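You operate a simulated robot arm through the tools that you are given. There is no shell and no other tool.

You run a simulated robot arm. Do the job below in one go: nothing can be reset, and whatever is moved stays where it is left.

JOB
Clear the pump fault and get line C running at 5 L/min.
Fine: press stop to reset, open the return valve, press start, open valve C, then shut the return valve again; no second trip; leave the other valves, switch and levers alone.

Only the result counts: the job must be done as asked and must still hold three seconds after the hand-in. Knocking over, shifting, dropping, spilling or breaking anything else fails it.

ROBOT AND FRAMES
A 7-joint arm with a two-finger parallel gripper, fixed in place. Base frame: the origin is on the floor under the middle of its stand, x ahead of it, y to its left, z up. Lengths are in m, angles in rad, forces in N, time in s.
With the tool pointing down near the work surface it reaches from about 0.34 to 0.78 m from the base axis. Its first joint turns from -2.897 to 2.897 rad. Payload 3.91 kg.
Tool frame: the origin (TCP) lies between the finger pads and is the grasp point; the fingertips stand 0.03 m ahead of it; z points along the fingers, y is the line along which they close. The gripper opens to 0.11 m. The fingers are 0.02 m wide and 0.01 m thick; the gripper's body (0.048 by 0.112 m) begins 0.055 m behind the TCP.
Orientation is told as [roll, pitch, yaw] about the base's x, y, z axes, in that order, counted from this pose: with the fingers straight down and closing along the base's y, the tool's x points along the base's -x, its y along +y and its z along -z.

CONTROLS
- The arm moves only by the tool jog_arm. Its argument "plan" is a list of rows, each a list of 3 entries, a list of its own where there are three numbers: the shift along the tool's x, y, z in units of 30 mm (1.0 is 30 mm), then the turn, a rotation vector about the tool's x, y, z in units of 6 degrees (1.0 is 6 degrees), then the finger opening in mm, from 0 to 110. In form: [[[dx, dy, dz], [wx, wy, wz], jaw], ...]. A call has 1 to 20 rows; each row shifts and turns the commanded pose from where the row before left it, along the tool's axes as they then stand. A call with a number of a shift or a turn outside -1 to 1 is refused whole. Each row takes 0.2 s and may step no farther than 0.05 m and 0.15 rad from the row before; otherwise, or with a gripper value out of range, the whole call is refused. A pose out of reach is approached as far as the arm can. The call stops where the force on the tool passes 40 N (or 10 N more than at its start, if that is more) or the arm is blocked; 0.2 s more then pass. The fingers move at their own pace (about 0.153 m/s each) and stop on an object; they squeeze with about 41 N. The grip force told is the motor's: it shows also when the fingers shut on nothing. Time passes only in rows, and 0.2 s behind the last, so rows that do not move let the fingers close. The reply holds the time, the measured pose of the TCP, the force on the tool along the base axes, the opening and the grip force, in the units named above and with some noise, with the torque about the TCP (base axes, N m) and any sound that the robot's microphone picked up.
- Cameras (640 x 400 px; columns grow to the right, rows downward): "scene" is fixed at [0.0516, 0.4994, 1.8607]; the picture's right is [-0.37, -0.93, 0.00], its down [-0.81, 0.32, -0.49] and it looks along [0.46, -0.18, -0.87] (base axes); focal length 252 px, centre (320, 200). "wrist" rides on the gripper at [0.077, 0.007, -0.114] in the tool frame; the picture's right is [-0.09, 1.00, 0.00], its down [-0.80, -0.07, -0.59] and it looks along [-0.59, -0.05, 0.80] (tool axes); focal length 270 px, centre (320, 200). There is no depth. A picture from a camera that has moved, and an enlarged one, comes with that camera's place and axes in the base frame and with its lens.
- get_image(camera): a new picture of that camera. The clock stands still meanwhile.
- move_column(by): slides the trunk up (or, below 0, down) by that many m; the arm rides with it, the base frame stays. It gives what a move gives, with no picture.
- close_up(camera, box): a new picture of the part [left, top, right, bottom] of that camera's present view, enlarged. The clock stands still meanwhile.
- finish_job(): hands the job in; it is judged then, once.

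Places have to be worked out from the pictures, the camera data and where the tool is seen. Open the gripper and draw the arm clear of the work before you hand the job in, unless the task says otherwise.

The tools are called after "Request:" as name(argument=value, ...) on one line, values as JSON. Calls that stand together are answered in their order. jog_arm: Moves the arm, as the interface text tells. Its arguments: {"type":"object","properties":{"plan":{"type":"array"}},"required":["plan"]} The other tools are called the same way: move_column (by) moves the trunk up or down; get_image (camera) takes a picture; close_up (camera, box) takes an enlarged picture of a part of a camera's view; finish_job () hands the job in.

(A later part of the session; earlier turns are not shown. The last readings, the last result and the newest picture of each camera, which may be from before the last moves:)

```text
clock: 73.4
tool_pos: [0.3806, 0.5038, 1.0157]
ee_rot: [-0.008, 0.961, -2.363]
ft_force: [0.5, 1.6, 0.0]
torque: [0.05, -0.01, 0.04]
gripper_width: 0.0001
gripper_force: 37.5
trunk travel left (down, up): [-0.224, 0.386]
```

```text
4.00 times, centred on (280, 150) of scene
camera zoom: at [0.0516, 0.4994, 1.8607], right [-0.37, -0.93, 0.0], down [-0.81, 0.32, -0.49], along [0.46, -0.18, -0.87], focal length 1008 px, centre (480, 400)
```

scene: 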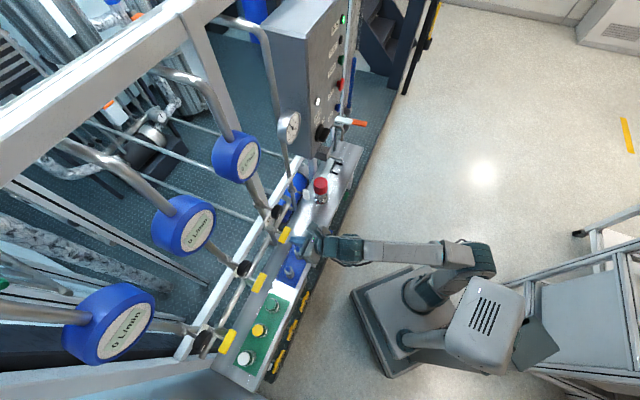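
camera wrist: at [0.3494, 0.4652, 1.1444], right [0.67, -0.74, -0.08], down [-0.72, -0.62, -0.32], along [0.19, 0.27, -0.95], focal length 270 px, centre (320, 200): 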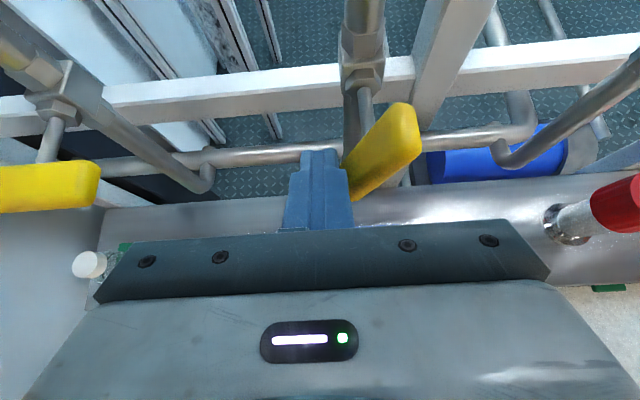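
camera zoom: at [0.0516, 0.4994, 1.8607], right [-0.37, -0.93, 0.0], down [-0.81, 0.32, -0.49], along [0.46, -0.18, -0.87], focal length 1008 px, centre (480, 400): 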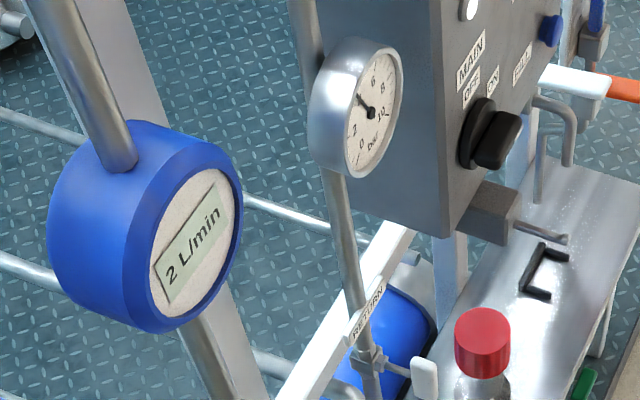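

Flow C already reads 2 L/min with the handle at ~55–60°. I keep following the arc, now pushing more sideways.

Request:
jog_arm(plan=[[[-0.164, 0.133, 0.115], [0, 0, 0], 0], [[-0.109, 0.133, 0.077], [0, 0, 0], 0], [[-0.06, 0.1, 0.04], [0, 0, 0], 0]])

Request:
get_image(camera="wrist")

Request:
close_up(camera="scene", box=[230, 195, 330, 258])

Request:
close_up(camera="scene", box=[200, 100, 360, 200])

```text
clock: 74.2
tool_pos: [0.3849, 0.4994, 1.0048]
ee_rot: [-0.007, 0.965, -2.358]
ft_force: [-8.2, 9.2, 6.6]
torque: [-0.23, -0.2, -0.01]
gripper_width: 0.0004
gripper_force: 38.0
trunk travel left (down, up): [-0.224, 0.386]
```

```text
taken
camera wrist: at [0.3544, 0.4598, 1.1329], right [0.67, -0.74, -0.08], down [-0.72, -0.62, -0.32], along [0.19, 0.27, -0.94], focal length 270 px, centre (320, 200)
```

wrist: 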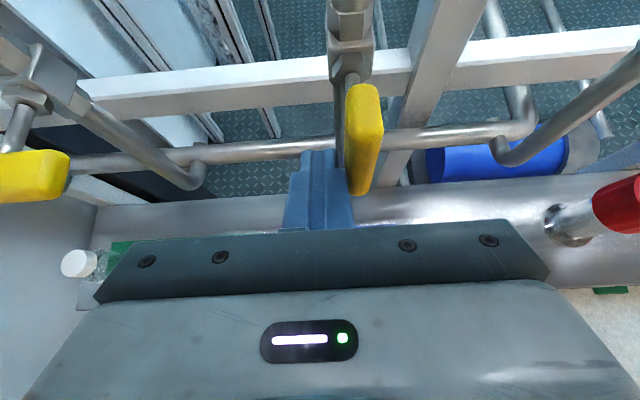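

```text
6.35 times, centred on (280, 226) of scene
camera zoom: at [0.0516, 0.4994, 1.8607], right [-0.37, -0.93, 0.0], down [-0.81, 0.32, -0.49], along [0.46, -0.18, -0.87], focal length 1600 px, centre (574, 32)
```

zoom: 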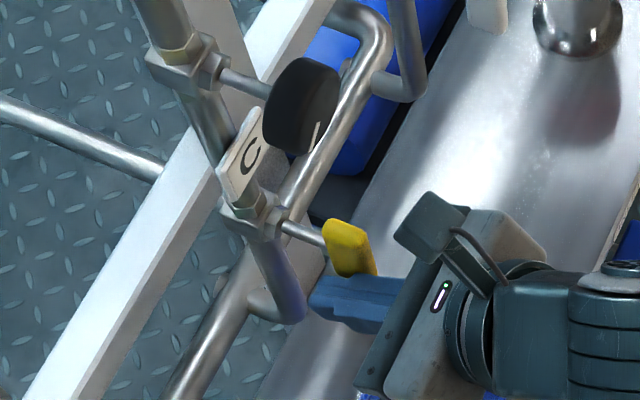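

```text
4.00 times, centred on (280, 150) of scene
camera zoom: at [0.0516, 0.4994, 1.8607], right [-0.37, -0.93, 0.0], down [-0.81, 0.32, -0.49], along [0.46, -0.18, -0.87], focal length 1008 px, centre (480, 400)
```

zoom: 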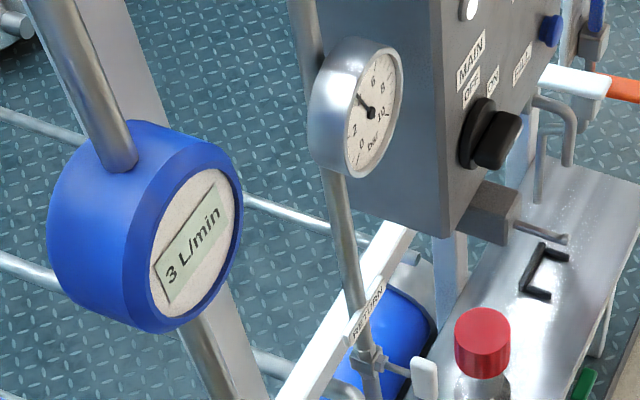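

C reads 3 L/min and about 12 N of side force shows the C handle has hit its open stop, vertical along the pipe. I release sideways, back off 9 cm, rise 6 cm and look.

Request:
jog_arm(plan=[[[0, -0.3, 0], [0, 0, 0], 0], [[-0.574, 0, -0.819], [0, 0, 0], 0], [[-0.574, 0, -0.819], [0, 0, 0], 0], [[-0.574, 0, -0.819], [0, 0, 0], 0], [[0.82, 0, -0.574], [0, 0, 0], 0], [[0.82, 0, -0.574], [0, 0, 0], 0]])

Request:
get_image(camera="wrist")

Request:
close_up(camera="scene", box=[230, 195, 330, 258])

Request:
close_up(camera="scene", box=[200, 100, 360, 200])

```text
clock: 75.6
tool_pos: [0.3193, 0.4396, 1.0661]
ee_rot: [-0.007, 0.96, -2.365]
ft_force: [-0.7, 0.2, -0.3]
torque: [0.03, -0.04, 0.02]
gripper_width: 0.0
gripper_force: 37.9
trunk travel left (down, up): [-0.224, 0.386]
```

```text
taken
camera wrist: at [0.2873, 0.4003, 1.1937], right [0.67, -0.74, -0.08], down [-0.72, -0.62, -0.32], along [0.19, 0.27, -0.95], focal length 270 px, centre (320, 200)
```

wrist: 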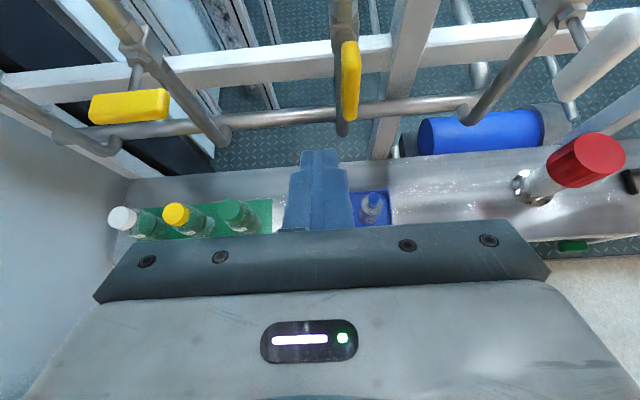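

```text
6.35 times, centred on (280, 226) of scene
camera zoom: at [0.0516, 0.4994, 1.8607], right [-0.37, -0.93, 0.0], down [-0.81, 0.32, -0.49], along [0.46, -0.18, -0.87], focal length 1600 px, centre (574, 32)
```

zoom: 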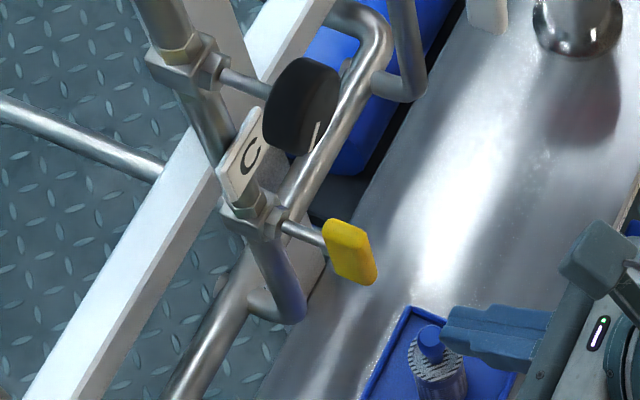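

```text
4.00 times, centred on (280, 150) of scene
camera zoom: at [0.0516, 0.4994, 1.8607], right [-0.37, -0.93, 0.0], down [-0.81, 0.32, -0.49], along [0.46, -0.18, -0.87], focal length 1008 px, centre (480, 400)
```

zoom: 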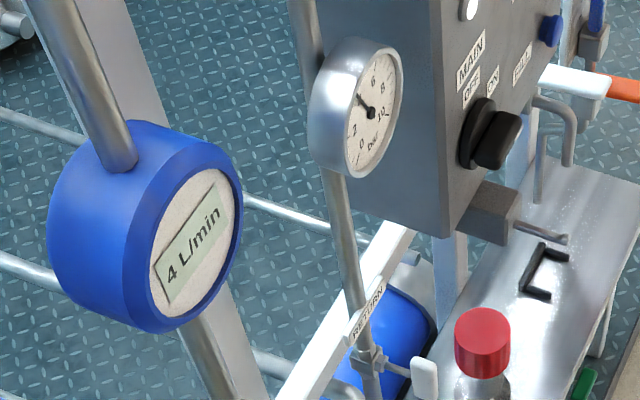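

The C handle is exactly vertical (aligned with the pipe) and the flow is still climbing, now 4 L/min. I slide sideways 0.17 m at this stand-off distance to face the left side of the RETURN handle's upper half.

Request:
jog_arm(plan=[[[0, 0.96, 0], [0, 0, 0], 0], [[0, 0.96, 0], [0, 0, 0], 0], [[0, 0.96, 0], [0, 0, 0], 0], [[0, 0.96, 0], [0, 0, 0], 0], [[0, 0.96, 0], [0, 0, 0], 0], [[0, 0.96, 0], [0, 0, 0], 0]])

Request:
get_image(camera="wrist")

Request:
get_image(camera="scene")

Request:
close_up(camera="scene", box=[200, 100, 360, 200])

```text
clock: 77.0
tool_pos: [0.4402, 0.3178, 1.0614]
ee_rot: [-0.006, 0.96, -2.36]
ft_force: [-0.4, 0.4, -0.1]
torque: [0.03, -0.03, 0.02]
gripper_width: 0.0002
gripper_force: 37.6
trunk travel left (down, up): [-0.224, 0.386]
```

```text
taken
camera wrist: at [0.4095, 0.2789, 1.1899], right [0.67, -0.74, -0.08], down [-0.72, -0.62, -0.32], along [0.19, 0.27, -0.95], focal length 270 px, centre (320, 200)
```

wrist: 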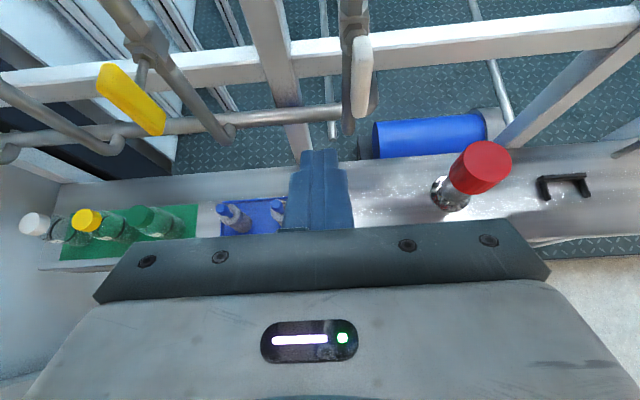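

```text
taken
```

scene: 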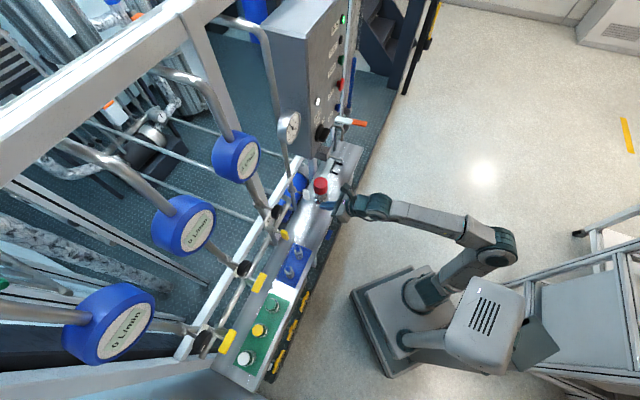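

```text
4.00 times, centred on (280, 150) of scene
camera zoom: at [0.0516, 0.4994, 1.8607], right [-0.37, -0.93, 0.0], down [-0.81, 0.32, -0.49], along [0.46, -0.18, -0.87], focal length 1008 px, centre (480, 400)
```

zoom: 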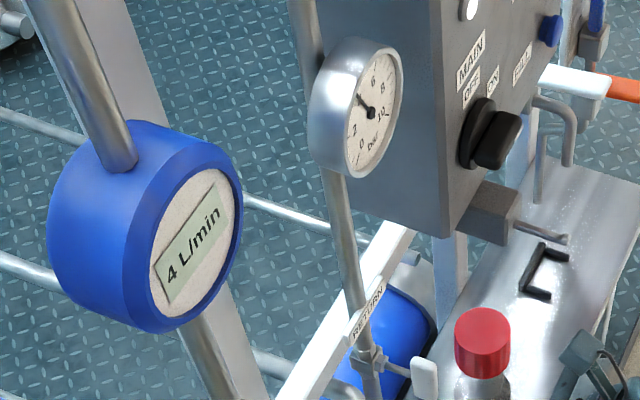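

Flow holds at 4 L/min and pressure about 4 bar. TCP is at q=-0.087; I move forward 9 cm so the finger lies beside the left face of the vertical RETURN handle's upper half.

Request:
jog_arm(plan=[[[0.47, 0, 0.883], [0, 0, 0], 0], [[0.47, 0, 0.883], [0, 0, 0], 0], [[0.47, 0, 0.883], [0, 0, 0], 0]])

Request:
get_image(camera="wrist")

Request:
close_up(camera="scene", box=[260, 165, 360, 228])

```text
clock: 77.7
tool_pos: [0.5018, 0.3389, 1.0546]
ee_rot: [-0.014, 0.954, -2.421]
ft_force: [-16.9, -12.8, 7.0]
torque: [0.05, 0.01, 0.06]
gripper_width: 0.0
gripper_force: 37.5
trunk travel left (down, up): [-0.224, 0.386]
stopped in row 3: the force on the tool passed its limit at 75 N (the readings are from after the stop); the commanded pose is now the measured one
```

```text
taken
camera wrist: at [0.4689, 0.3012, 1.1842], right [0.63, -0.77, -0.08], down [-0.75, -0.58, -0.31], along [0.19, 0.25, -0.95], focal length 270 px, centre (320, 200)
```

wrist: 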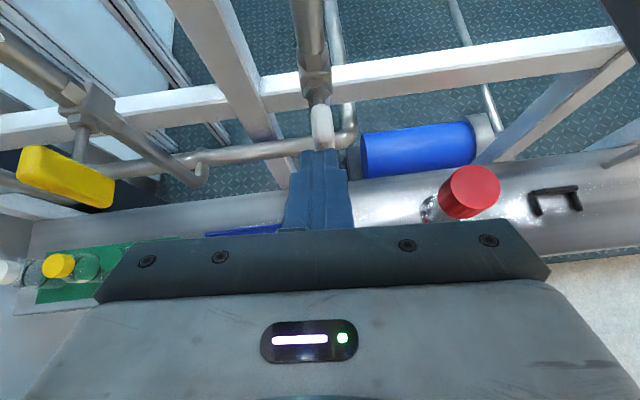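

```text
6.35 times, centred on (310, 196) of scene
camera zoom: at [0.0516, 0.4994, 1.8607], right [-0.37, -0.93, 0.0], down [-0.81, 0.32, -0.49], along [0.46, -0.18, -0.87], focal length 1600 px, centre (384, 222)
```

zoom: 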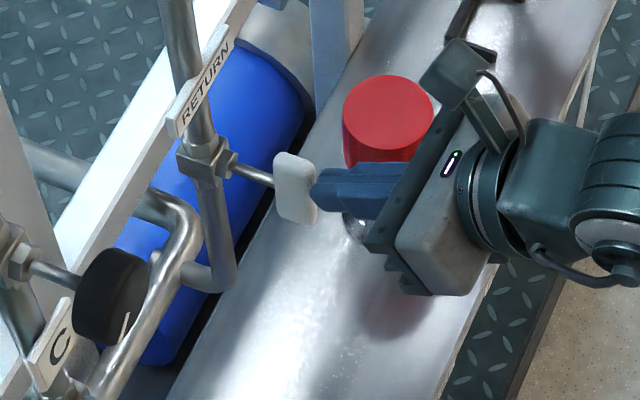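

The arm strayed sideways during that move and the fingertip bumped the front of the handle (q=-0.115 instead of -0.087). I back straight off 3 cm and check everything.

Request:
jog_arm(plan=[[[-0.287, 0, -0.41], [0, 0, 0], 0], [[-0.287, 0, -0.41], [0, 0, 0], 0]])

Request:
get_image(camera="wrist")

Request:
get_image(camera="scene")

Request:
close_up(camera="scene", box=[260, 155, 340, 205])

Request:
close_up(camera="scene", box=[200, 100, 360, 200])

```text
clock: 78.3
tool_pos: [0.483, 0.3204, 1.0536]
ee_rot: [-0.014, 0.955, -2.42]
ft_force: [0.2, 0.6, -0.6]
torque: [-0.04, -0.01, -0.03]
gripper_width: 0.0002
gripper_force: 37.3
trunk travel left (down, up): [-0.224, 0.386]
```

```text
taken
camera wrist: at [0.4501, 0.283, 1.1819], right [0.63, -0.77, -0.08], down [-0.75, -0.58, -0.31], along [0.19, 0.25, -0.95], focal length 270 px, centre (320, 200)
```

wrist: 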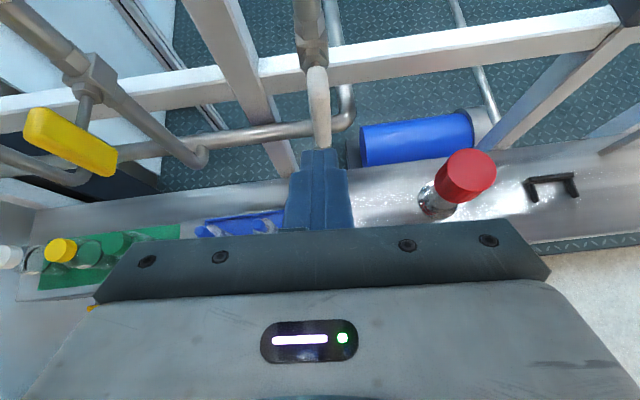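

```text
taken
```

scene: 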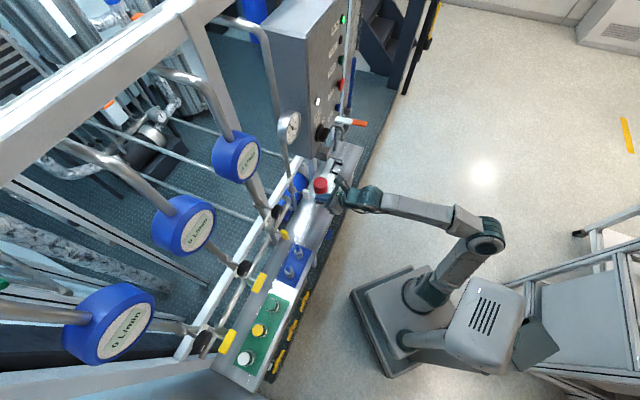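

```text
8.00 times, centred on (300, 180) of scene
camera zoom: at [0.0516, 0.4994, 1.8607], right [-0.37, -0.93, 0.0], down [-0.81, 0.32, -0.49], along [0.46, -0.18, -0.87], focal length 2016 px, centre (480, 360)
```

zoom: 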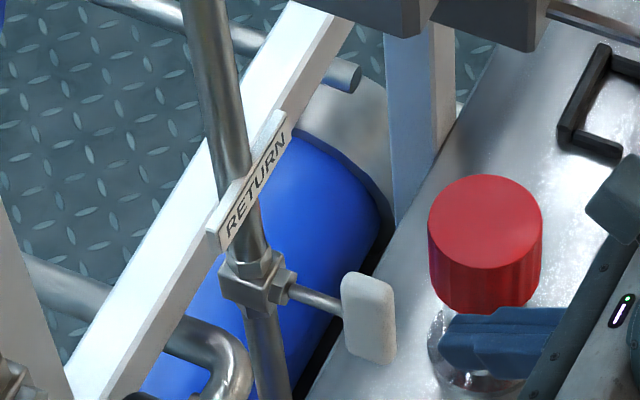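

```text
4.00 times, centred on (280, 150) of scene
camera zoom: at [0.0516, 0.4994, 1.8607], right [-0.37, -0.93, 0.0], down [-0.81, 0.32, -0.49], along [0.46, -0.18, -0.87], focal length 1008 px, centre (480, 400)
```

zoom: 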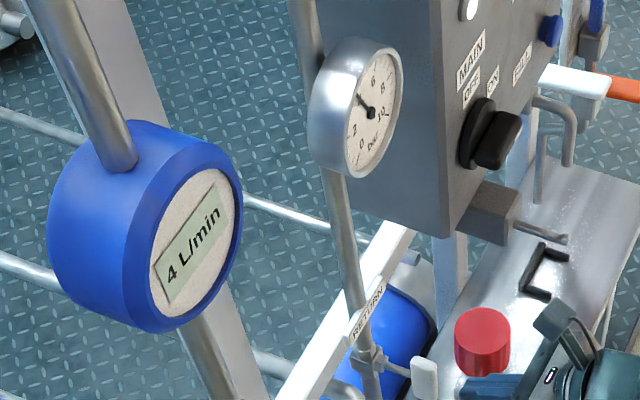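

No harm done: RETURN handle is still vertical, RUN is lit, 4 L/min and 4 bar unchanged. I correct the 3.5° yaw drift and shift 30 mm to the left in small steps, checking that the pose follows.

Request:
jog_arm(plan=[[[0, -0.25, 0], [0.158, 0, -0.111], 0], [[0, -0.25, 0], [0.158, 0, -0.111], 0], [[0, -0.25, 0], [0.158, 0, -0.111], 0], [[0, -0.25, 0], [0, 0, 0], 0]])

```text
clock: 79.3
tool_pos: [0.4598, 0.3418, 1.0531]
ee_rot: [-0.014, 0.954, -2.359]
ft_force: [-0.4, -0.4, -0.5]
torque: [0.02, 0.02, 0.02]
gripper_width: 0.0001
gripper_force: 38.2
trunk travel left (down, up): [-0.224, 0.386]
```

Pose follows correctly now: p=0.567, q=-0.083, yaw 45°. I go forward in three 10 mm steps and check for sideways drift.

Request:
jog_arm(plan=[[[0.191, 0, 0.273], [0, 0, 0], 0], [[0.191, 0, 0.273], [0, 0, 0], 0], [[0.191, 0, 0.273], [0, 0, 0], 0]])

Request:
get_image(camera="wrist")

```text
clock: 80.1
tool_pos: [0.4822, 0.3628, 1.053]
ee_rot: [-0.013, 0.954, -2.36]
ft_force: [0.5, -1.0, -0.8]
torque: [0.02, 0.0, 0.01]
gripper_width: 0.0
gripper_force: 37.5
trunk travel left (down, up): [-0.224, 0.386]
```

```text
taken
camera wrist: at [0.452, 0.3238, 1.1821], right [0.67, -0.73, -0.08], down [-0.72, -0.62, -0.31], along [0.18, 0.27, -0.95], focal length 270 px, centre (320, 200)
```

wrist: 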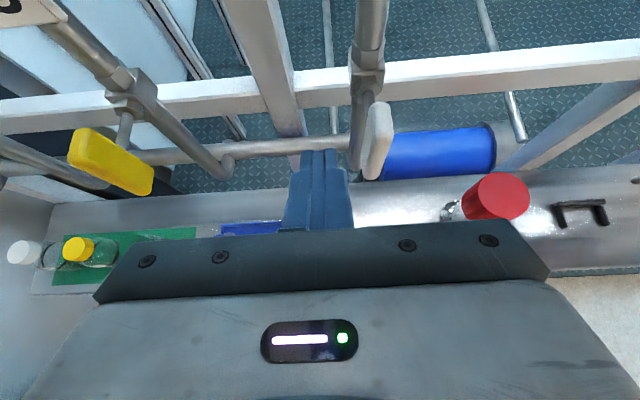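

No drift this time: the finger is left of the handle with a clear gap. Three more 10 mm steps forward.

Request:
jog_arm(plan=[[[0.191, 0, 0.273], [0, 0, 0], 0], [[0.191, 0, 0.273], [0, 0, 0], 0], [[0.17, 0, 0.255], [0, 0, 0], 0]])

Request:
get_image(camera="wrist")

Request:
close_up(camera="scene", box=[260, 165, 340, 215])

```text
clock: 80.9
tool_pos: [0.5012, 0.3837, 1.0526]
ee_rot: [-0.016, 0.954, -2.362]
ft_force: [0.0, -1.2, 0.7]
torque: [0.04, -0.01, 0.01]
gripper_width: 0.0
gripper_force: 37.4
trunk travel left (down, up): [-0.224, 0.386]
```

```text
taken
camera wrist: at [0.4721, 0.3446, 1.1816], right [0.67, -0.74, -0.08], down [-0.72, -0.62, -0.31], along [0.18, 0.27, -0.95], focal length 270 px, centre (320, 200)
```

wrist: 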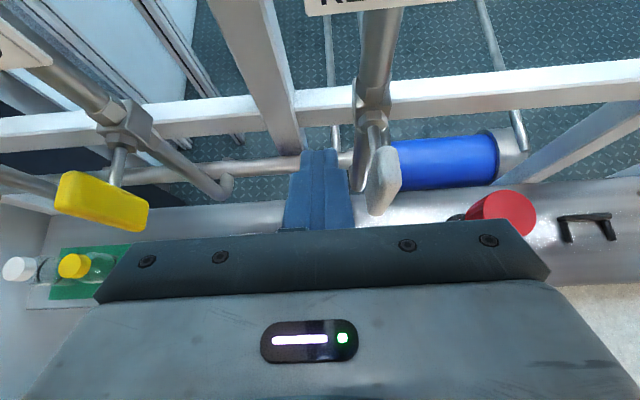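

```text
8.00 times, centred on (300, 190) of scene
camera zoom: at [0.0516, 0.4994, 1.8607], right [-0.37, -0.93, 0.0], down [-0.81, 0.32, -0.49], along [0.46, -0.18, -0.87], focal length 2016 px, centre (480, 280)
```

zoom: 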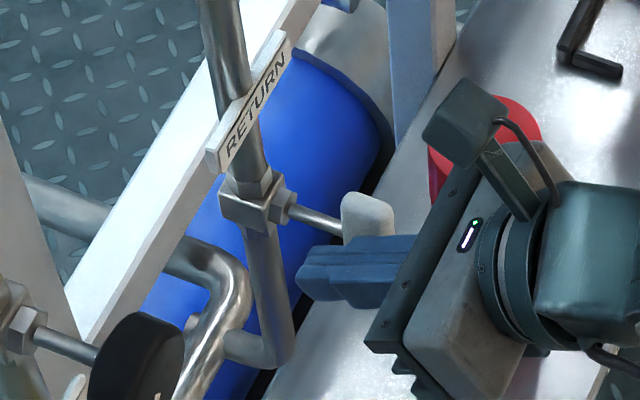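

The finger is in place left of the upper half of the RETURN handle (q=-0.083, tip p≈0.65). I push right in small arc steps and monitor force, gauge and flow.

Request:
jog_arm(plan=[[[0, 0.267, 0], [0, 0, 0], 0], [[0, 0.267, 0], [0, 0, 0], 0], [[0.109, 0.217, -0.076], [0, 0, 0], 0], [[0.082, 0.2, -0.057], [0, 0, 0], 0]])

Request:
get_image(camera="wrist")

Request:
close_up(camera="scene", box=[200, 100, 360, 200])

```text
clock: 81.9
tool_pos: [0.5236, 0.3652, 1.0601]
ee_rot: [-0.013, 0.955, -2.36]
ft_force: [-1.0, 1.7, -0.4]
torque: [0.05, 0.04, 0.08]
gripper_width: 0.0002
gripper_force: 38.2
trunk travel left (down, up): [-0.224, 0.386]
```

```text
taken
camera wrist: at [0.4931, 0.3261, 1.189], right [0.67, -0.73, -0.08], down [-0.72, -0.62, -0.31], along [0.18, 0.27, -0.95], focal length 270 px, centre (320, 200)
```

wrist: 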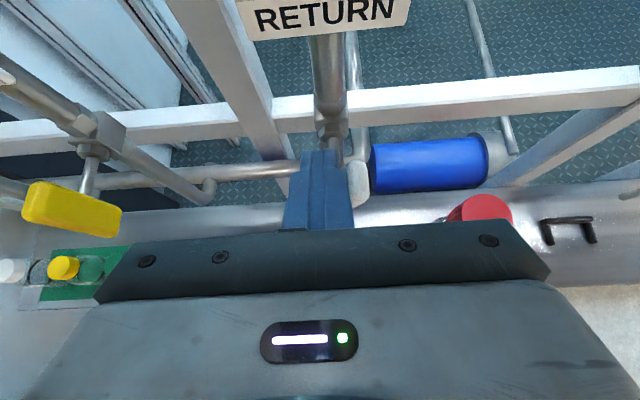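

```text
4.00 times, centred on (280, 150) of scene
camera zoom: at [0.0516, 0.4994, 1.8607], right [-0.37, -0.93, 0.0], down [-0.81, 0.32, -0.49], along [0.46, -0.18, -0.87], focal length 1008 px, centre (480, 400)
```

zoom: 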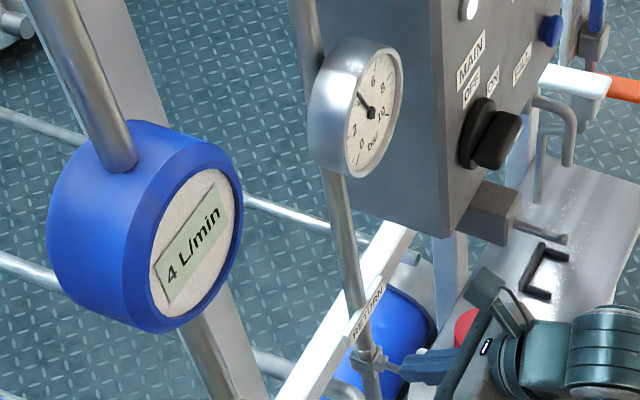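

The handle is moving right with ~2 N only; the pressure is creeping slightly above 4 bar, flow 4 L/min. I continue over the top of the arc.

Request:
jog_arm(plan=[[[0, 0.22, 0], [0, 0, 0], 0], [[0, 0.22, 0], [0, 0, 0], 0]])

Request:
get_image(camera="wrist")

Request:
close_up(camera="scene", box=[260, 165, 340, 215])

Request:
close_up(camera="scene", box=[200, 100, 360, 200])

```text
clock: 82.5
tool_pos: [0.533, 0.352, 1.0596]
ee_rot: [-0.014, 0.952, -2.362]
ft_force: [-0.5, 0.9, 0.2]
torque: [0.0, -0.01, 0.02]
gripper_width: 0.0
gripper_force: 38.1
trunk travel left (down, up): [-0.224, 0.386]
```

```text
taken
camera wrist: at [0.5029, 0.3151, 1.1882], right [0.67, -0.74, -0.08], down [-0.72, -0.62, -0.31], along [0.18, 0.26, -0.95], focal length 270 px, centre (320, 200)
```

wrist: 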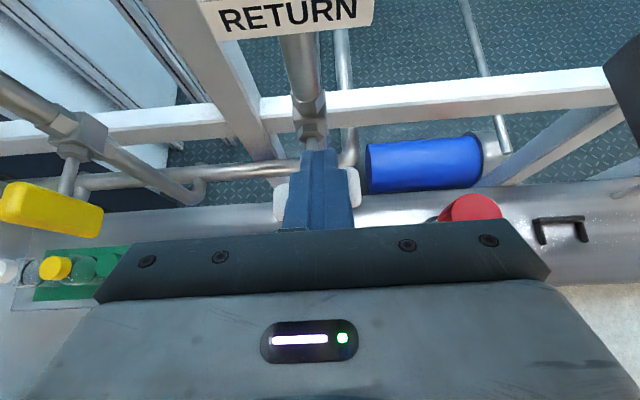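

```text
8.00 times, centred on (300, 190) of scene
camera zoom: at [0.0516, 0.4994, 1.8607], right [-0.37, -0.93, 0.0], down [-0.81, 0.32, -0.49], along [0.46, -0.18, -0.87], focal length 2016 px, centre (480, 280)
```

zoom: 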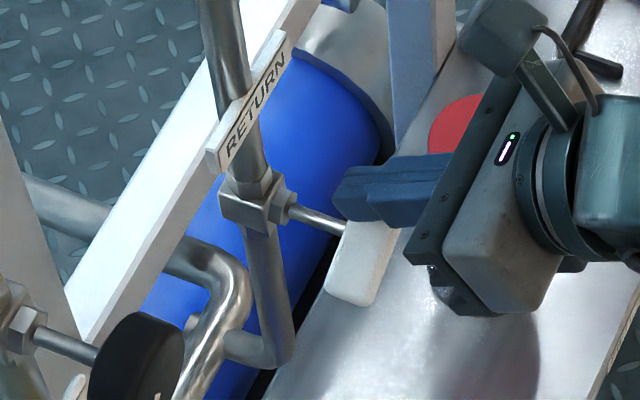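

```text
4.00 times, centred on (280, 150) of scene
camera zoom: at [0.0516, 0.4994, 1.8607], right [-0.37, -0.93, 0.0], down [-0.81, 0.32, -0.49], along [0.46, -0.18, -0.87], focal length 1008 px, centre (480, 400)
```

zoom: 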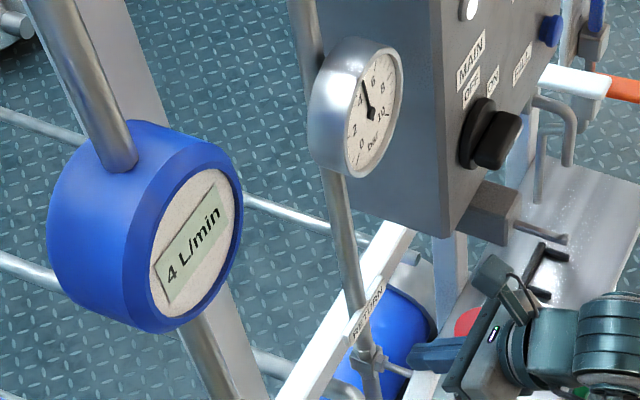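

The handle is more than half-way back to horizontal; pressure ~5 bar, well behaved. I continue right and now downward to close it.

Request:
jog_arm(plan=[[[-0.082, 0.233, 0.057], [0, 0, 0], 0], [[-0.123, 0.183, 0.086], [0, 0, 0], 0]])

Request:
get_image(camera="wrist")

Request:
close_up(camera="scene", box=[260, 165, 340, 215])

Request:
close_up(camera="scene", box=[200, 100, 360, 200])

```text
clock: 83.1
tool_pos: [0.5414, 0.3457, 1.0531]
ee_rot: [-0.012, 0.955, -2.36]
ft_force: [0.2, -0.1, 1.0]
torque: [0.03, -0.01, 0.02]
gripper_width: 0.0
gripper_force: 38.3
trunk travel left (down, up): [-0.224, 0.386]
```

```text
taken
camera wrist: at [0.5111, 0.3067, 1.181], right [0.67, -0.74, -0.08], down [-0.72, -0.62, -0.31], along [0.18, 0.26, -0.95], focal length 270 px, centre (320, 200)
```

wrist: 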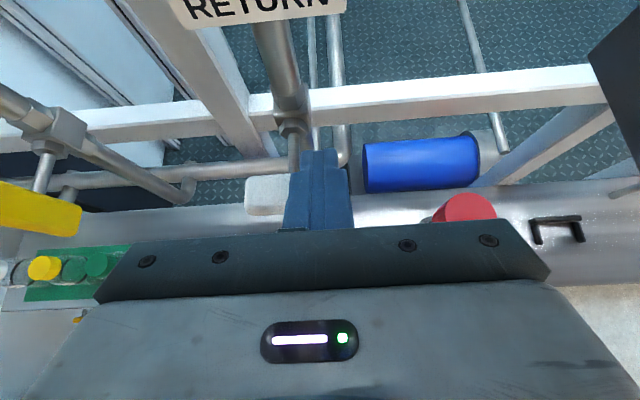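

```text
8.00 times, centred on (300, 190) of scene
camera zoom: at [0.0516, 0.4994, 1.8607], right [-0.37, -0.93, 0.0], down [-0.81, 0.32, -0.49], along [0.46, -0.18, -0.87], focal length 2016 px, centre (480, 280)
```

zoom: 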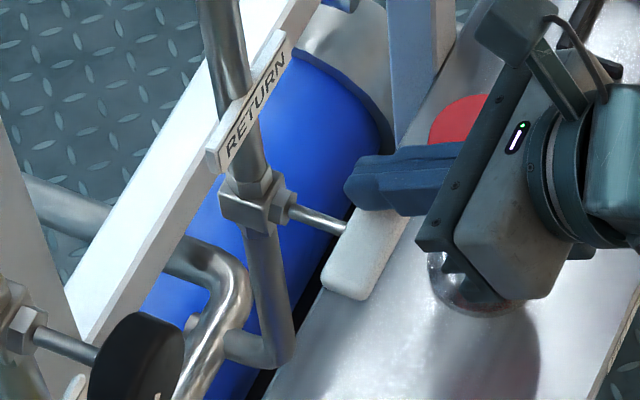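

```text
4.00 times, centred on (280, 150) of scene
camera zoom: at [0.0516, 0.4994, 1.8607], right [-0.37, -0.93, 0.0], down [-0.81, 0.32, -0.49], along [0.46, -0.18, -0.87], focal length 1008 px, centre (480, 400)
```

zoom: 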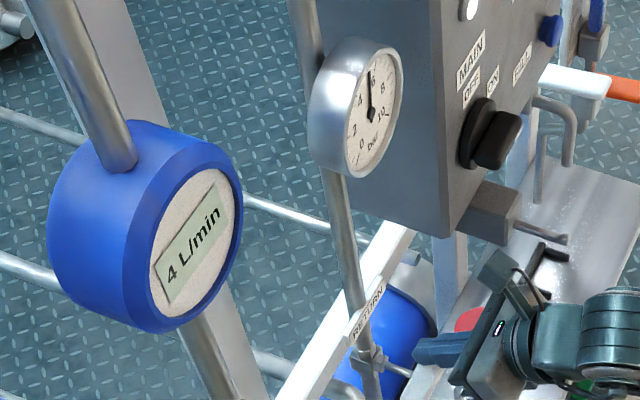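

Pressure is ~5.7 bar and the handle is nearly horizontal. I press down in 3–4 mm steps until I feel the stop.

Request:
jog_arm(plan=[[[-0.0956, 0.067, 0.067], [0, 0, 0], 0], [[-0.0956, 0, 0.067], [0, 0, 0], 0]])

Request:
get_image(camera="wrist")

Request:
close_up(camera="scene", box=[260, 165, 340, 215])

Request:
close_up(camera="scene", box=[200, 100, 360, 200])

```text
clock: 83.9
tool_pos: [0.5424, 0.3444, 1.0512]
ee_rot: [-0.016, 0.969, -2.361]
ft_force: [-3.5, -2.0, 12.0]
torque: [0.1, -0.1, 0.13]
gripper_width: 0.0001
gripper_force: 37.7
trunk travel left (down, up): [-0.224, 0.386]
stopped in row 2: the force on the tool passed its limit at 41 N (the readings are from after the stop); the commanded pose is now the measured one
```

```text
taken
camera wrist: at [0.5104, 0.305, 1.1797], right [0.68, -0.73, -0.08], down [-0.71, -0.62, -0.33], along [0.19, 0.28, -0.94], focal length 270 px, centre (320, 200)
```

wrist: 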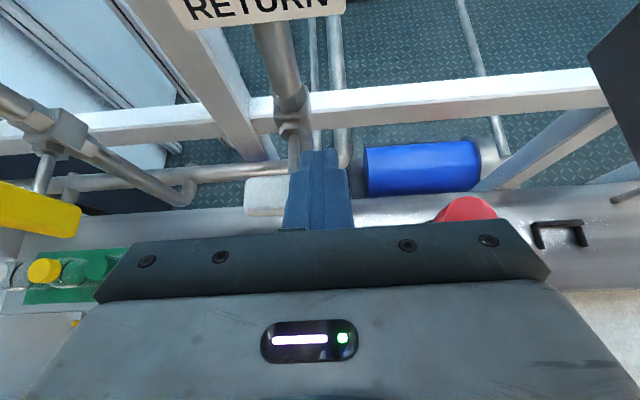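

```text
8.00 times, centred on (300, 190) of scene
camera zoom: at [0.0516, 0.4994, 1.8607], right [-0.37, -0.93, 0.0], down [-0.81, 0.32, -0.49], along [0.46, -0.18, -0.87], focal length 2016 px, centre (480, 280)
```

zoom: 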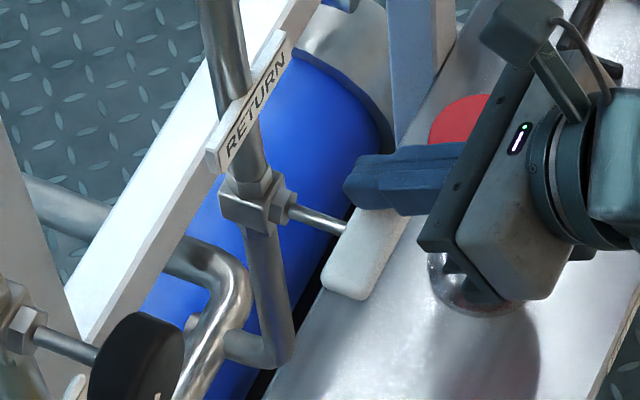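

```text
4.00 times, centred on (280, 150) of scene
camera zoom: at [0.0516, 0.4994, 1.8607], right [-0.37, -0.93, 0.0], down [-0.81, 0.32, -0.49], along [0.46, -0.18, -0.87], focal length 1008 px, centre (480, 400)
```

zoom: 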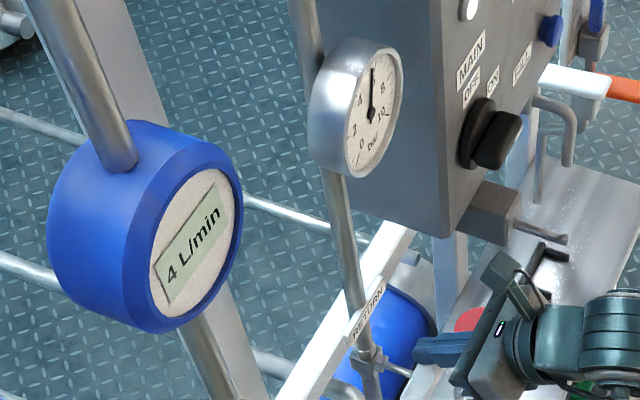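

The finger met the closed stop (41 N upward) with the handle horizontal and pressure ~6 bar. I lift off 3 cm and back away 9 cm, then look at flow and lamps.

Request:
jog_arm(plan=[[[0.41, 0, -0.287], [0, 0, 0], 0], [[0.41, 0, -0.287], [0, 0, 0], 0], [[-0.38, 0, -0.546], [0, 0, 0], 0], [[-0.38, 0, -0.546], [0, 0, 0], 0], [[-0.38, 0, -0.546], [0, 0, 0], 0], [[-0.38, 0, -0.546], [0, 0, 0], 0]])

Request:
get_image(camera="scene")

Request:
close_up(camera="scene", box=[260, 165, 340, 215])

Request:
close_up(camera="scene", box=[200, 100, 360, 200])

Request:
close_up(camera="scene", box=[260, 0, 380, 160])

Request:
get_image(camera="wrist")

```text
clock: 85.3
tool_pos: [0.4865, 0.2893, 1.0782]
ee_rot: [-0.014, 0.963, -2.359]
ft_force: [0.4, -0.6, -0.2]
torque: [0.02, -0.01, 0.01]
gripper_width: 0.0001
gripper_force: 37.7
trunk travel left (down, up): [-0.224, 0.386]
```

```text
taken
```

scene: 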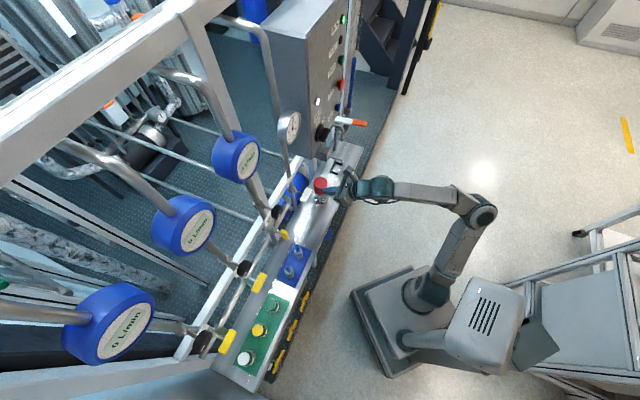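

```text
8.00 times, centred on (300, 190) of scene
camera zoom: at [0.0516, 0.4994, 1.8607], right [-0.37, -0.93, 0.0], down [-0.81, 0.32, -0.49], along [0.46, -0.18, -0.87], focal length 2016 px, centre (480, 280)
```

zoom: 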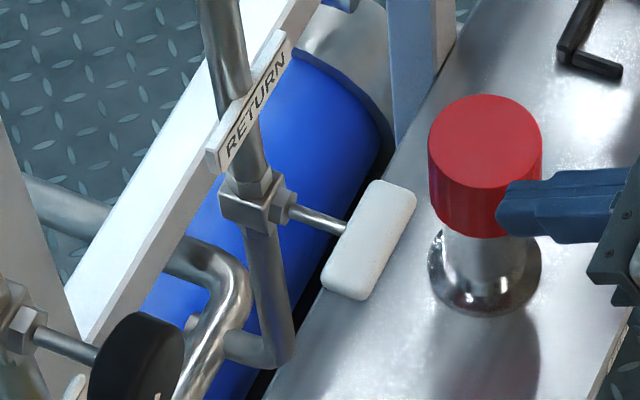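

```text
4.00 times, centred on (280, 150) of scene
camera zoom: at [0.0516, 0.4994, 1.8607], right [-0.37, -0.93, 0.0], down [-0.81, 0.32, -0.49], along [0.46, -0.18, -0.87], focal length 1008 px, centre (480, 400)
```

zoom: 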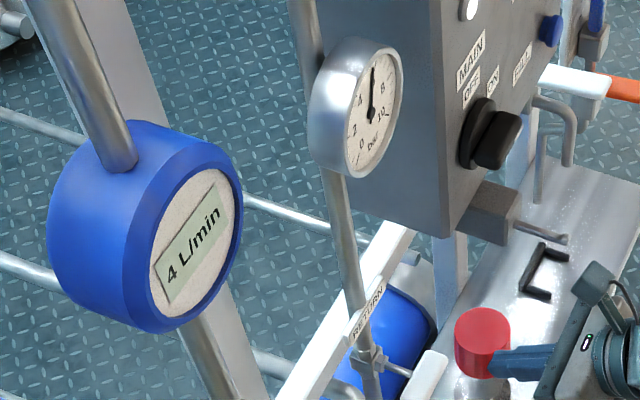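

```text
2.50 times, centred on (320, 80) of scene
camera zoom: at [0.0516, 0.4994, 1.8607], right [-0.37, -0.93, 0.0], down [-0.81, 0.32, -0.49], along [0.46, -0.18, -0.87], focal length 630 px, centre (320, 500)
```

zoom: 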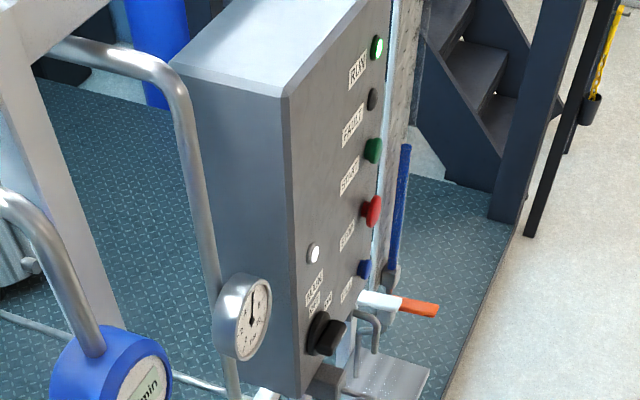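

```text
taken
camera wrist: at [0.4553, 0.2495, 1.2062], right [0.68, -0.73, -0.08], down [-0.71, -0.62, -0.32], along [0.18, 0.27, -0.94], focal length 270 px, centre (320, 200)
```

wrist: 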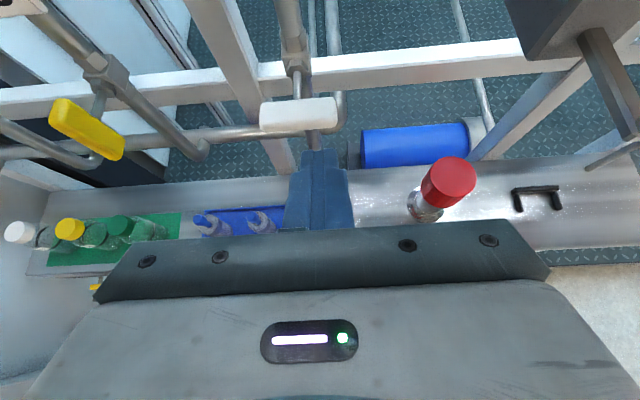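

RETURN is shut, RUN is lit, FAULT is off, pressure ~6 bar; the C meter still shows 4 L/min and may be lagging. I wait two seconds in place and read again.

Request:
jog_arm(plan=[[[0, 0, 0], [0, 0, 0], 0], [[0, 0, 0], [0, 0, 0], 0], [[0, 0, 0], [0, 0, 0], 0], [[0, 0, 0], [0, 0, 0], 0], [[0, 0, 0], [0, 0, 0], 0], [[0, 0, 0], [0, 0, 0], 0], [[0, 0, 0], [0, 0, 0], 0], [[0, 0, 0], [0, 0, 0], 0], [[0, 0, 0], [0, 0, 0], 0], [[0, 0, 0], [0, 0, 0], 0]])

Request:
close_up(camera="scene", box=[200, 100, 360, 200])

Request:
close_up(camera="scene", box=[240, 195, 320, 245])

Request:
close_up(camera="scene", box=[275, 110, 305, 145])

```text
clock: 87.5
tool_pos: [0.4861, 0.2897, 1.078]
ee_rot: [-0.015, 0.965, -2.359]
ft_force: [0.6, -0.7, 0.2]
torque: [0.0, -0.02, -0.01]
gripper_width: 0.0001
gripper_force: 37.8
trunk travel left (down, up): [-0.224, 0.386]
```

```text
4.00 times, centred on (280, 150) of scene
camera zoom: at [0.0516, 0.4994, 1.8607], right [-0.37, -0.93, 0.0], down [-0.81, 0.32, -0.49], along [0.46, -0.18, -0.87], focal length 1008 px, centre (480, 400)
```

zoom: 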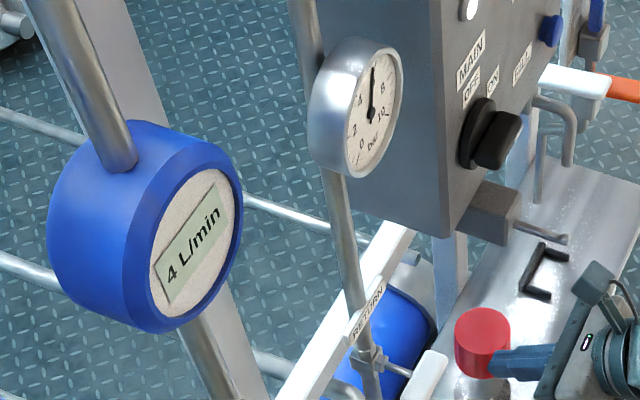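

```text
8.00 times, centred on (280, 220) of scene
camera zoom: at [0.0516, 0.4994, 1.8607], right [-0.37, -0.93, 0.0], down [-0.81, 0.32, -0.49], along [0.46, -0.18, -0.87], focal length 2016 px, centre (640, 40)
```

zoom: 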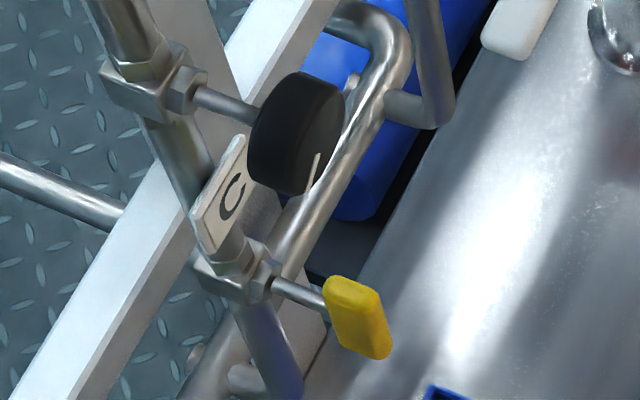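

```text
11.43 times, centred on (290, 128) of scene
camera zoom: at [0.0516, 0.4994, 1.8607], right [-0.37, -0.93, 0.0], down [-0.81, 0.32, -0.49], along [0.46, -0.18, -0.87], focal length 2880 px, centre (663, 1029)
```

zoom: 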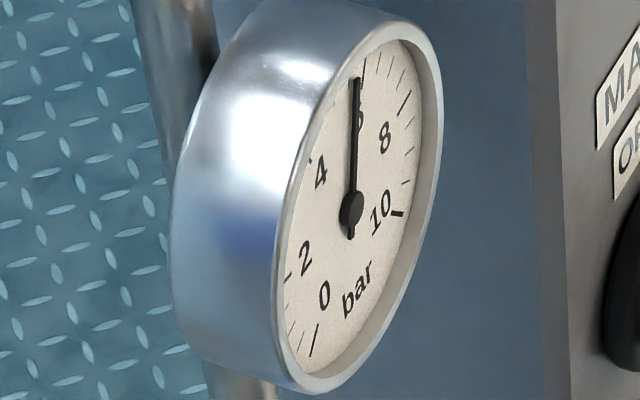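

Flow stays at 4 L/min with ~5.8 bar, so either C is a little short of fully open or RETURN is not entirely shut. I zoom in on both handles to measure their angles.

Request:
close_up(camera="wrist", box=[240, 60, 360, 140])

Request:
close_up(camera="wrist", box=[20, 60, 180, 160])

Request:
close_up(camera="scene", box=[270, 220, 300, 245])

Request:
close_up(camera="scene", box=[290, 172, 320, 197])

Request:
close_up(camera="scene", box=[60, 130, 260, 370])

```text
5.00 times, centred on (300, 100) of wrist
camera zoom: at [0.4554, 0.2495, 1.2063], right [0.68, -0.73, -0.08], down [-0.71, -0.62, -0.32], along [0.18, 0.27, -0.94], focal length 1351 px, centre (420, 700)
```

zoom: 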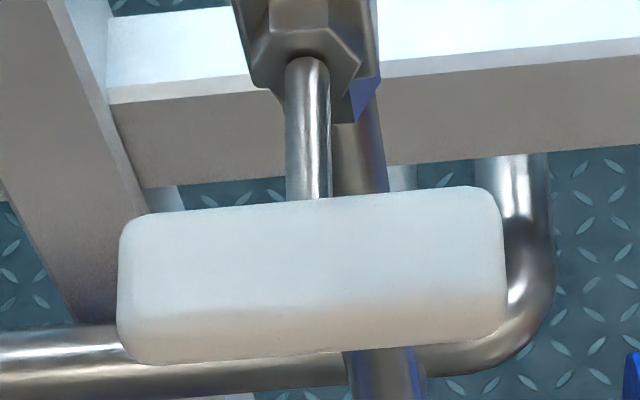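

```text
4.00 times, centred on (100, 110) of wrist
camera zoom: at [0.4554, 0.2495, 1.2063], right [0.68, -0.73, -0.08], down [-0.71, -0.62, -0.32], along [0.18, 0.27, -0.94], focal length 1081 px, centre (1200, 560)
```

zoom: 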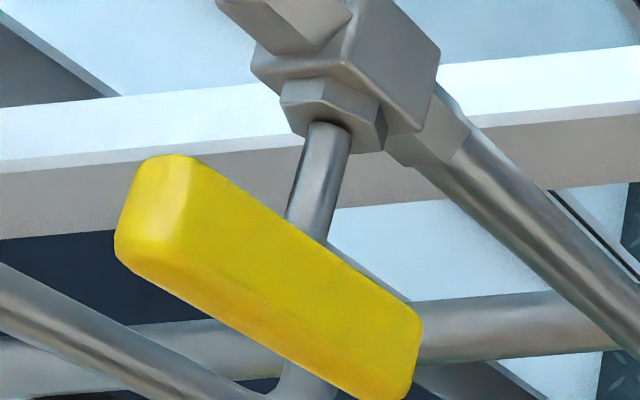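

```text
16.00 times, centred on (285, 232) of scene
camera zoom: at [0.0516, 0.4994, 1.8607], right [-0.37, -0.93, 0.0], down [-0.81, 0.32, -0.49], along [0.46, -0.18, -0.87], focal length 4032 px, centre (880, -320)
```

zoom: 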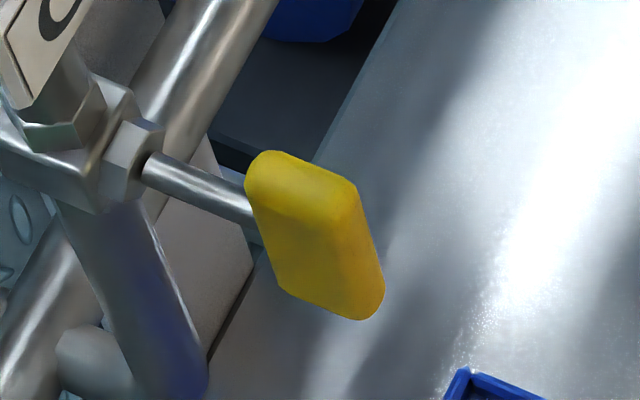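

```text
16.00 times, centred on (305, 184) of scene
camera zoom: at [0.0516, 0.4994, 1.8607], right [-0.37, -0.93, 0.0], down [-0.81, 0.32, -0.49], along [0.46, -0.18, -0.87], focal length 4032 px, centre (560, 448)
```

zoom: 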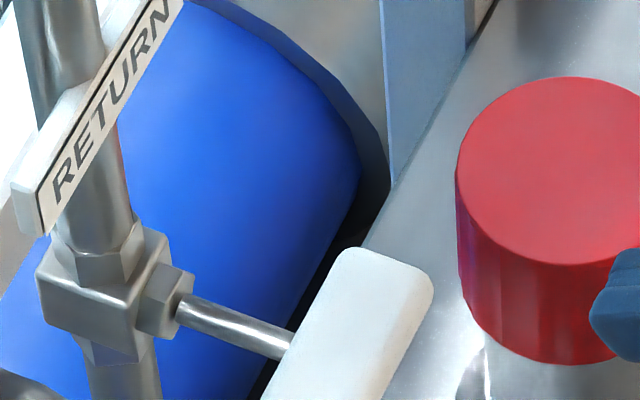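

```text
1.67 times, centred on (160, 250) of scene
camera zoom: at [0.0516, 0.4994, 1.8607], right [-0.37, -0.93, 0.0], down [-0.81, 0.32, -0.49], along [0.46, -0.18, -0.87], focal length 420 px, centre (587, 117)
```

zoom: 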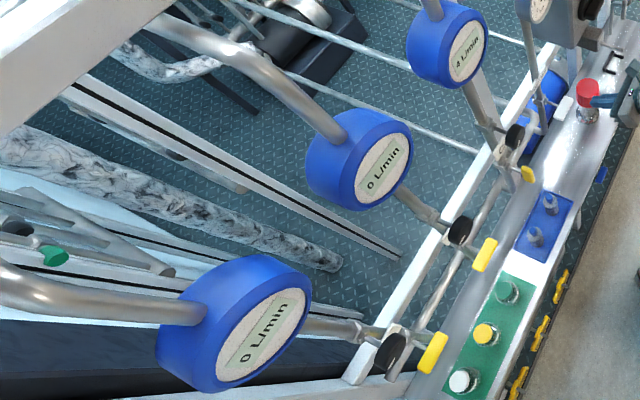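

The RETURN handle matches its original closed position to within a couple of degrees, and C looks vertical within a few degrees, though its last push may have ended just short of the stop. I go back to C (same stand-off path) to push it firmly to its stop and watch the meter.

Request:
jog_arm(plan=[[[0, -0.975, 0], [0, 0, 0], 0], [[0, -0.975, 0], [0, 0, 0], 0], [[0, -0.975, 0], [0, 0, 0], 0], [[0, -0.975, 0], [0, 0, 0], 0], [[0, -0.975, 0], [0, 0, 0], 0], [[0, -0.975, 0], [0, 0, 0], 0], [[0, -0.975, 0], [0, 0, 0], 0], [[0, -0.975, 0], [0, 0, 0], 0]])

Request:
get_image(camera="wrist")

Request:
close_up(camera="scene", box=[200, 100, 360, 200])

```text
clock: 89.3
tool_pos: [0.3215, 0.452, 1.0835]
ee_rot: [-0.016, 0.964, -2.362]
ft_force: [0.2, 0.6, 0.2]
torque: [-0.03, 0.02, 0.01]
gripper_width: 0.0
gripper_force: 37.7
trunk travel left (down, up): [-0.224, 0.386]
```

```text
taken
camera wrist: at [0.29, 0.4123, 1.2118], right [0.67, -0.73, -0.08], down [-0.71, -0.62, -0.32], along [0.18, 0.27, -0.94], focal length 270 px, centre (320, 200)
```

wrist: 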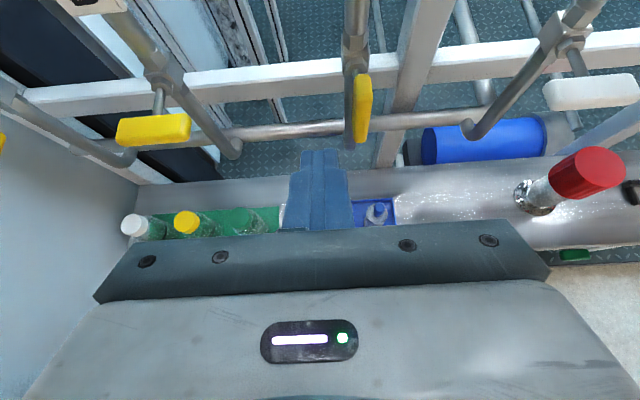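

```text
4.00 times, centred on (280, 150) of scene
camera zoom: at [0.0516, 0.4994, 1.8607], right [-0.37, -0.93, 0.0], down [-0.81, 0.32, -0.49], along [0.46, -0.18, -0.87], focal length 1008 px, centre (480, 400)
```

zoom: 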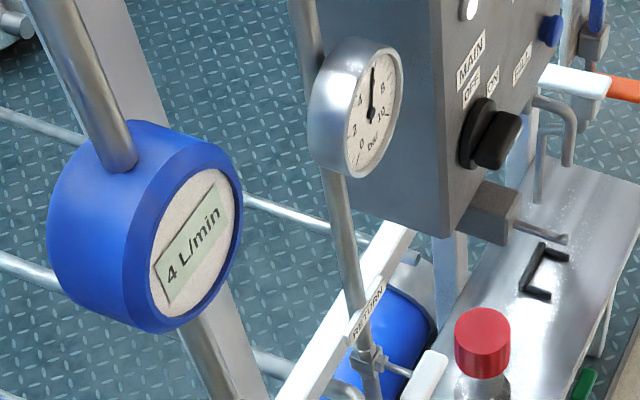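

Still 4 L/min. I zoom on the C handle from here, where it is nearly straight ahead, to judge its angle against the vertical pipe.

Request:
close_up(camera="wrist", box=[310, 0, 410, 160])

Request:
close_up(camera="scene", box=[255, 185, 305, 245])

```text
2.50 times, centred on (360, 80) of wrist
camera zoom: at [0.29, 0.4123, 1.2118], right [0.67, -0.73, -0.08], down [-0.71, -0.62, -0.32], along [0.18, 0.27, -0.94], focal length 676 px, centre (220, 500)
```

zoom: 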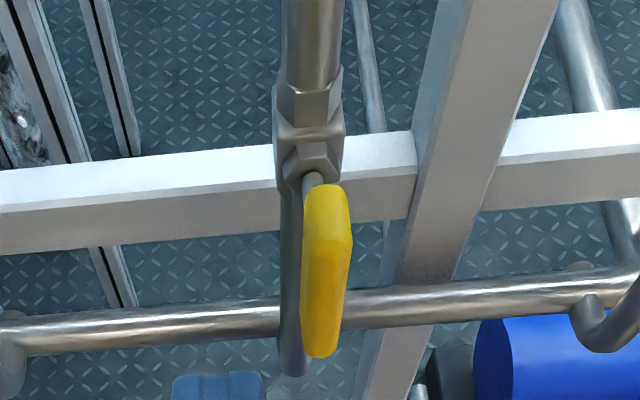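

```text
6.67 times, centred on (280, 215) of scene
camera zoom: at [0.0516, 0.4994, 1.8607], right [-0.37, -0.93, 0.0], down [-0.81, 0.32, -0.49], along [0.46, -0.18, -0.87], focal length 1680 px, centre (587, 100)
```

zoom: 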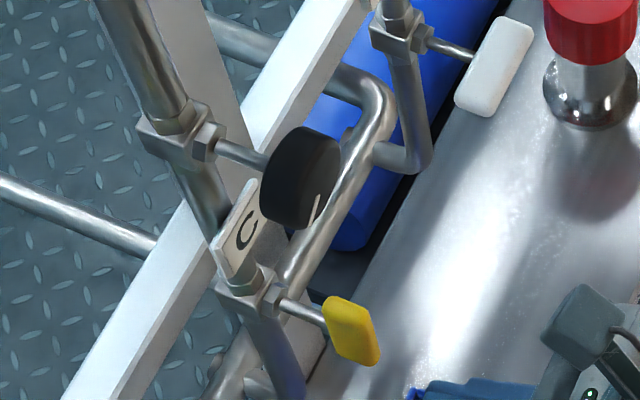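

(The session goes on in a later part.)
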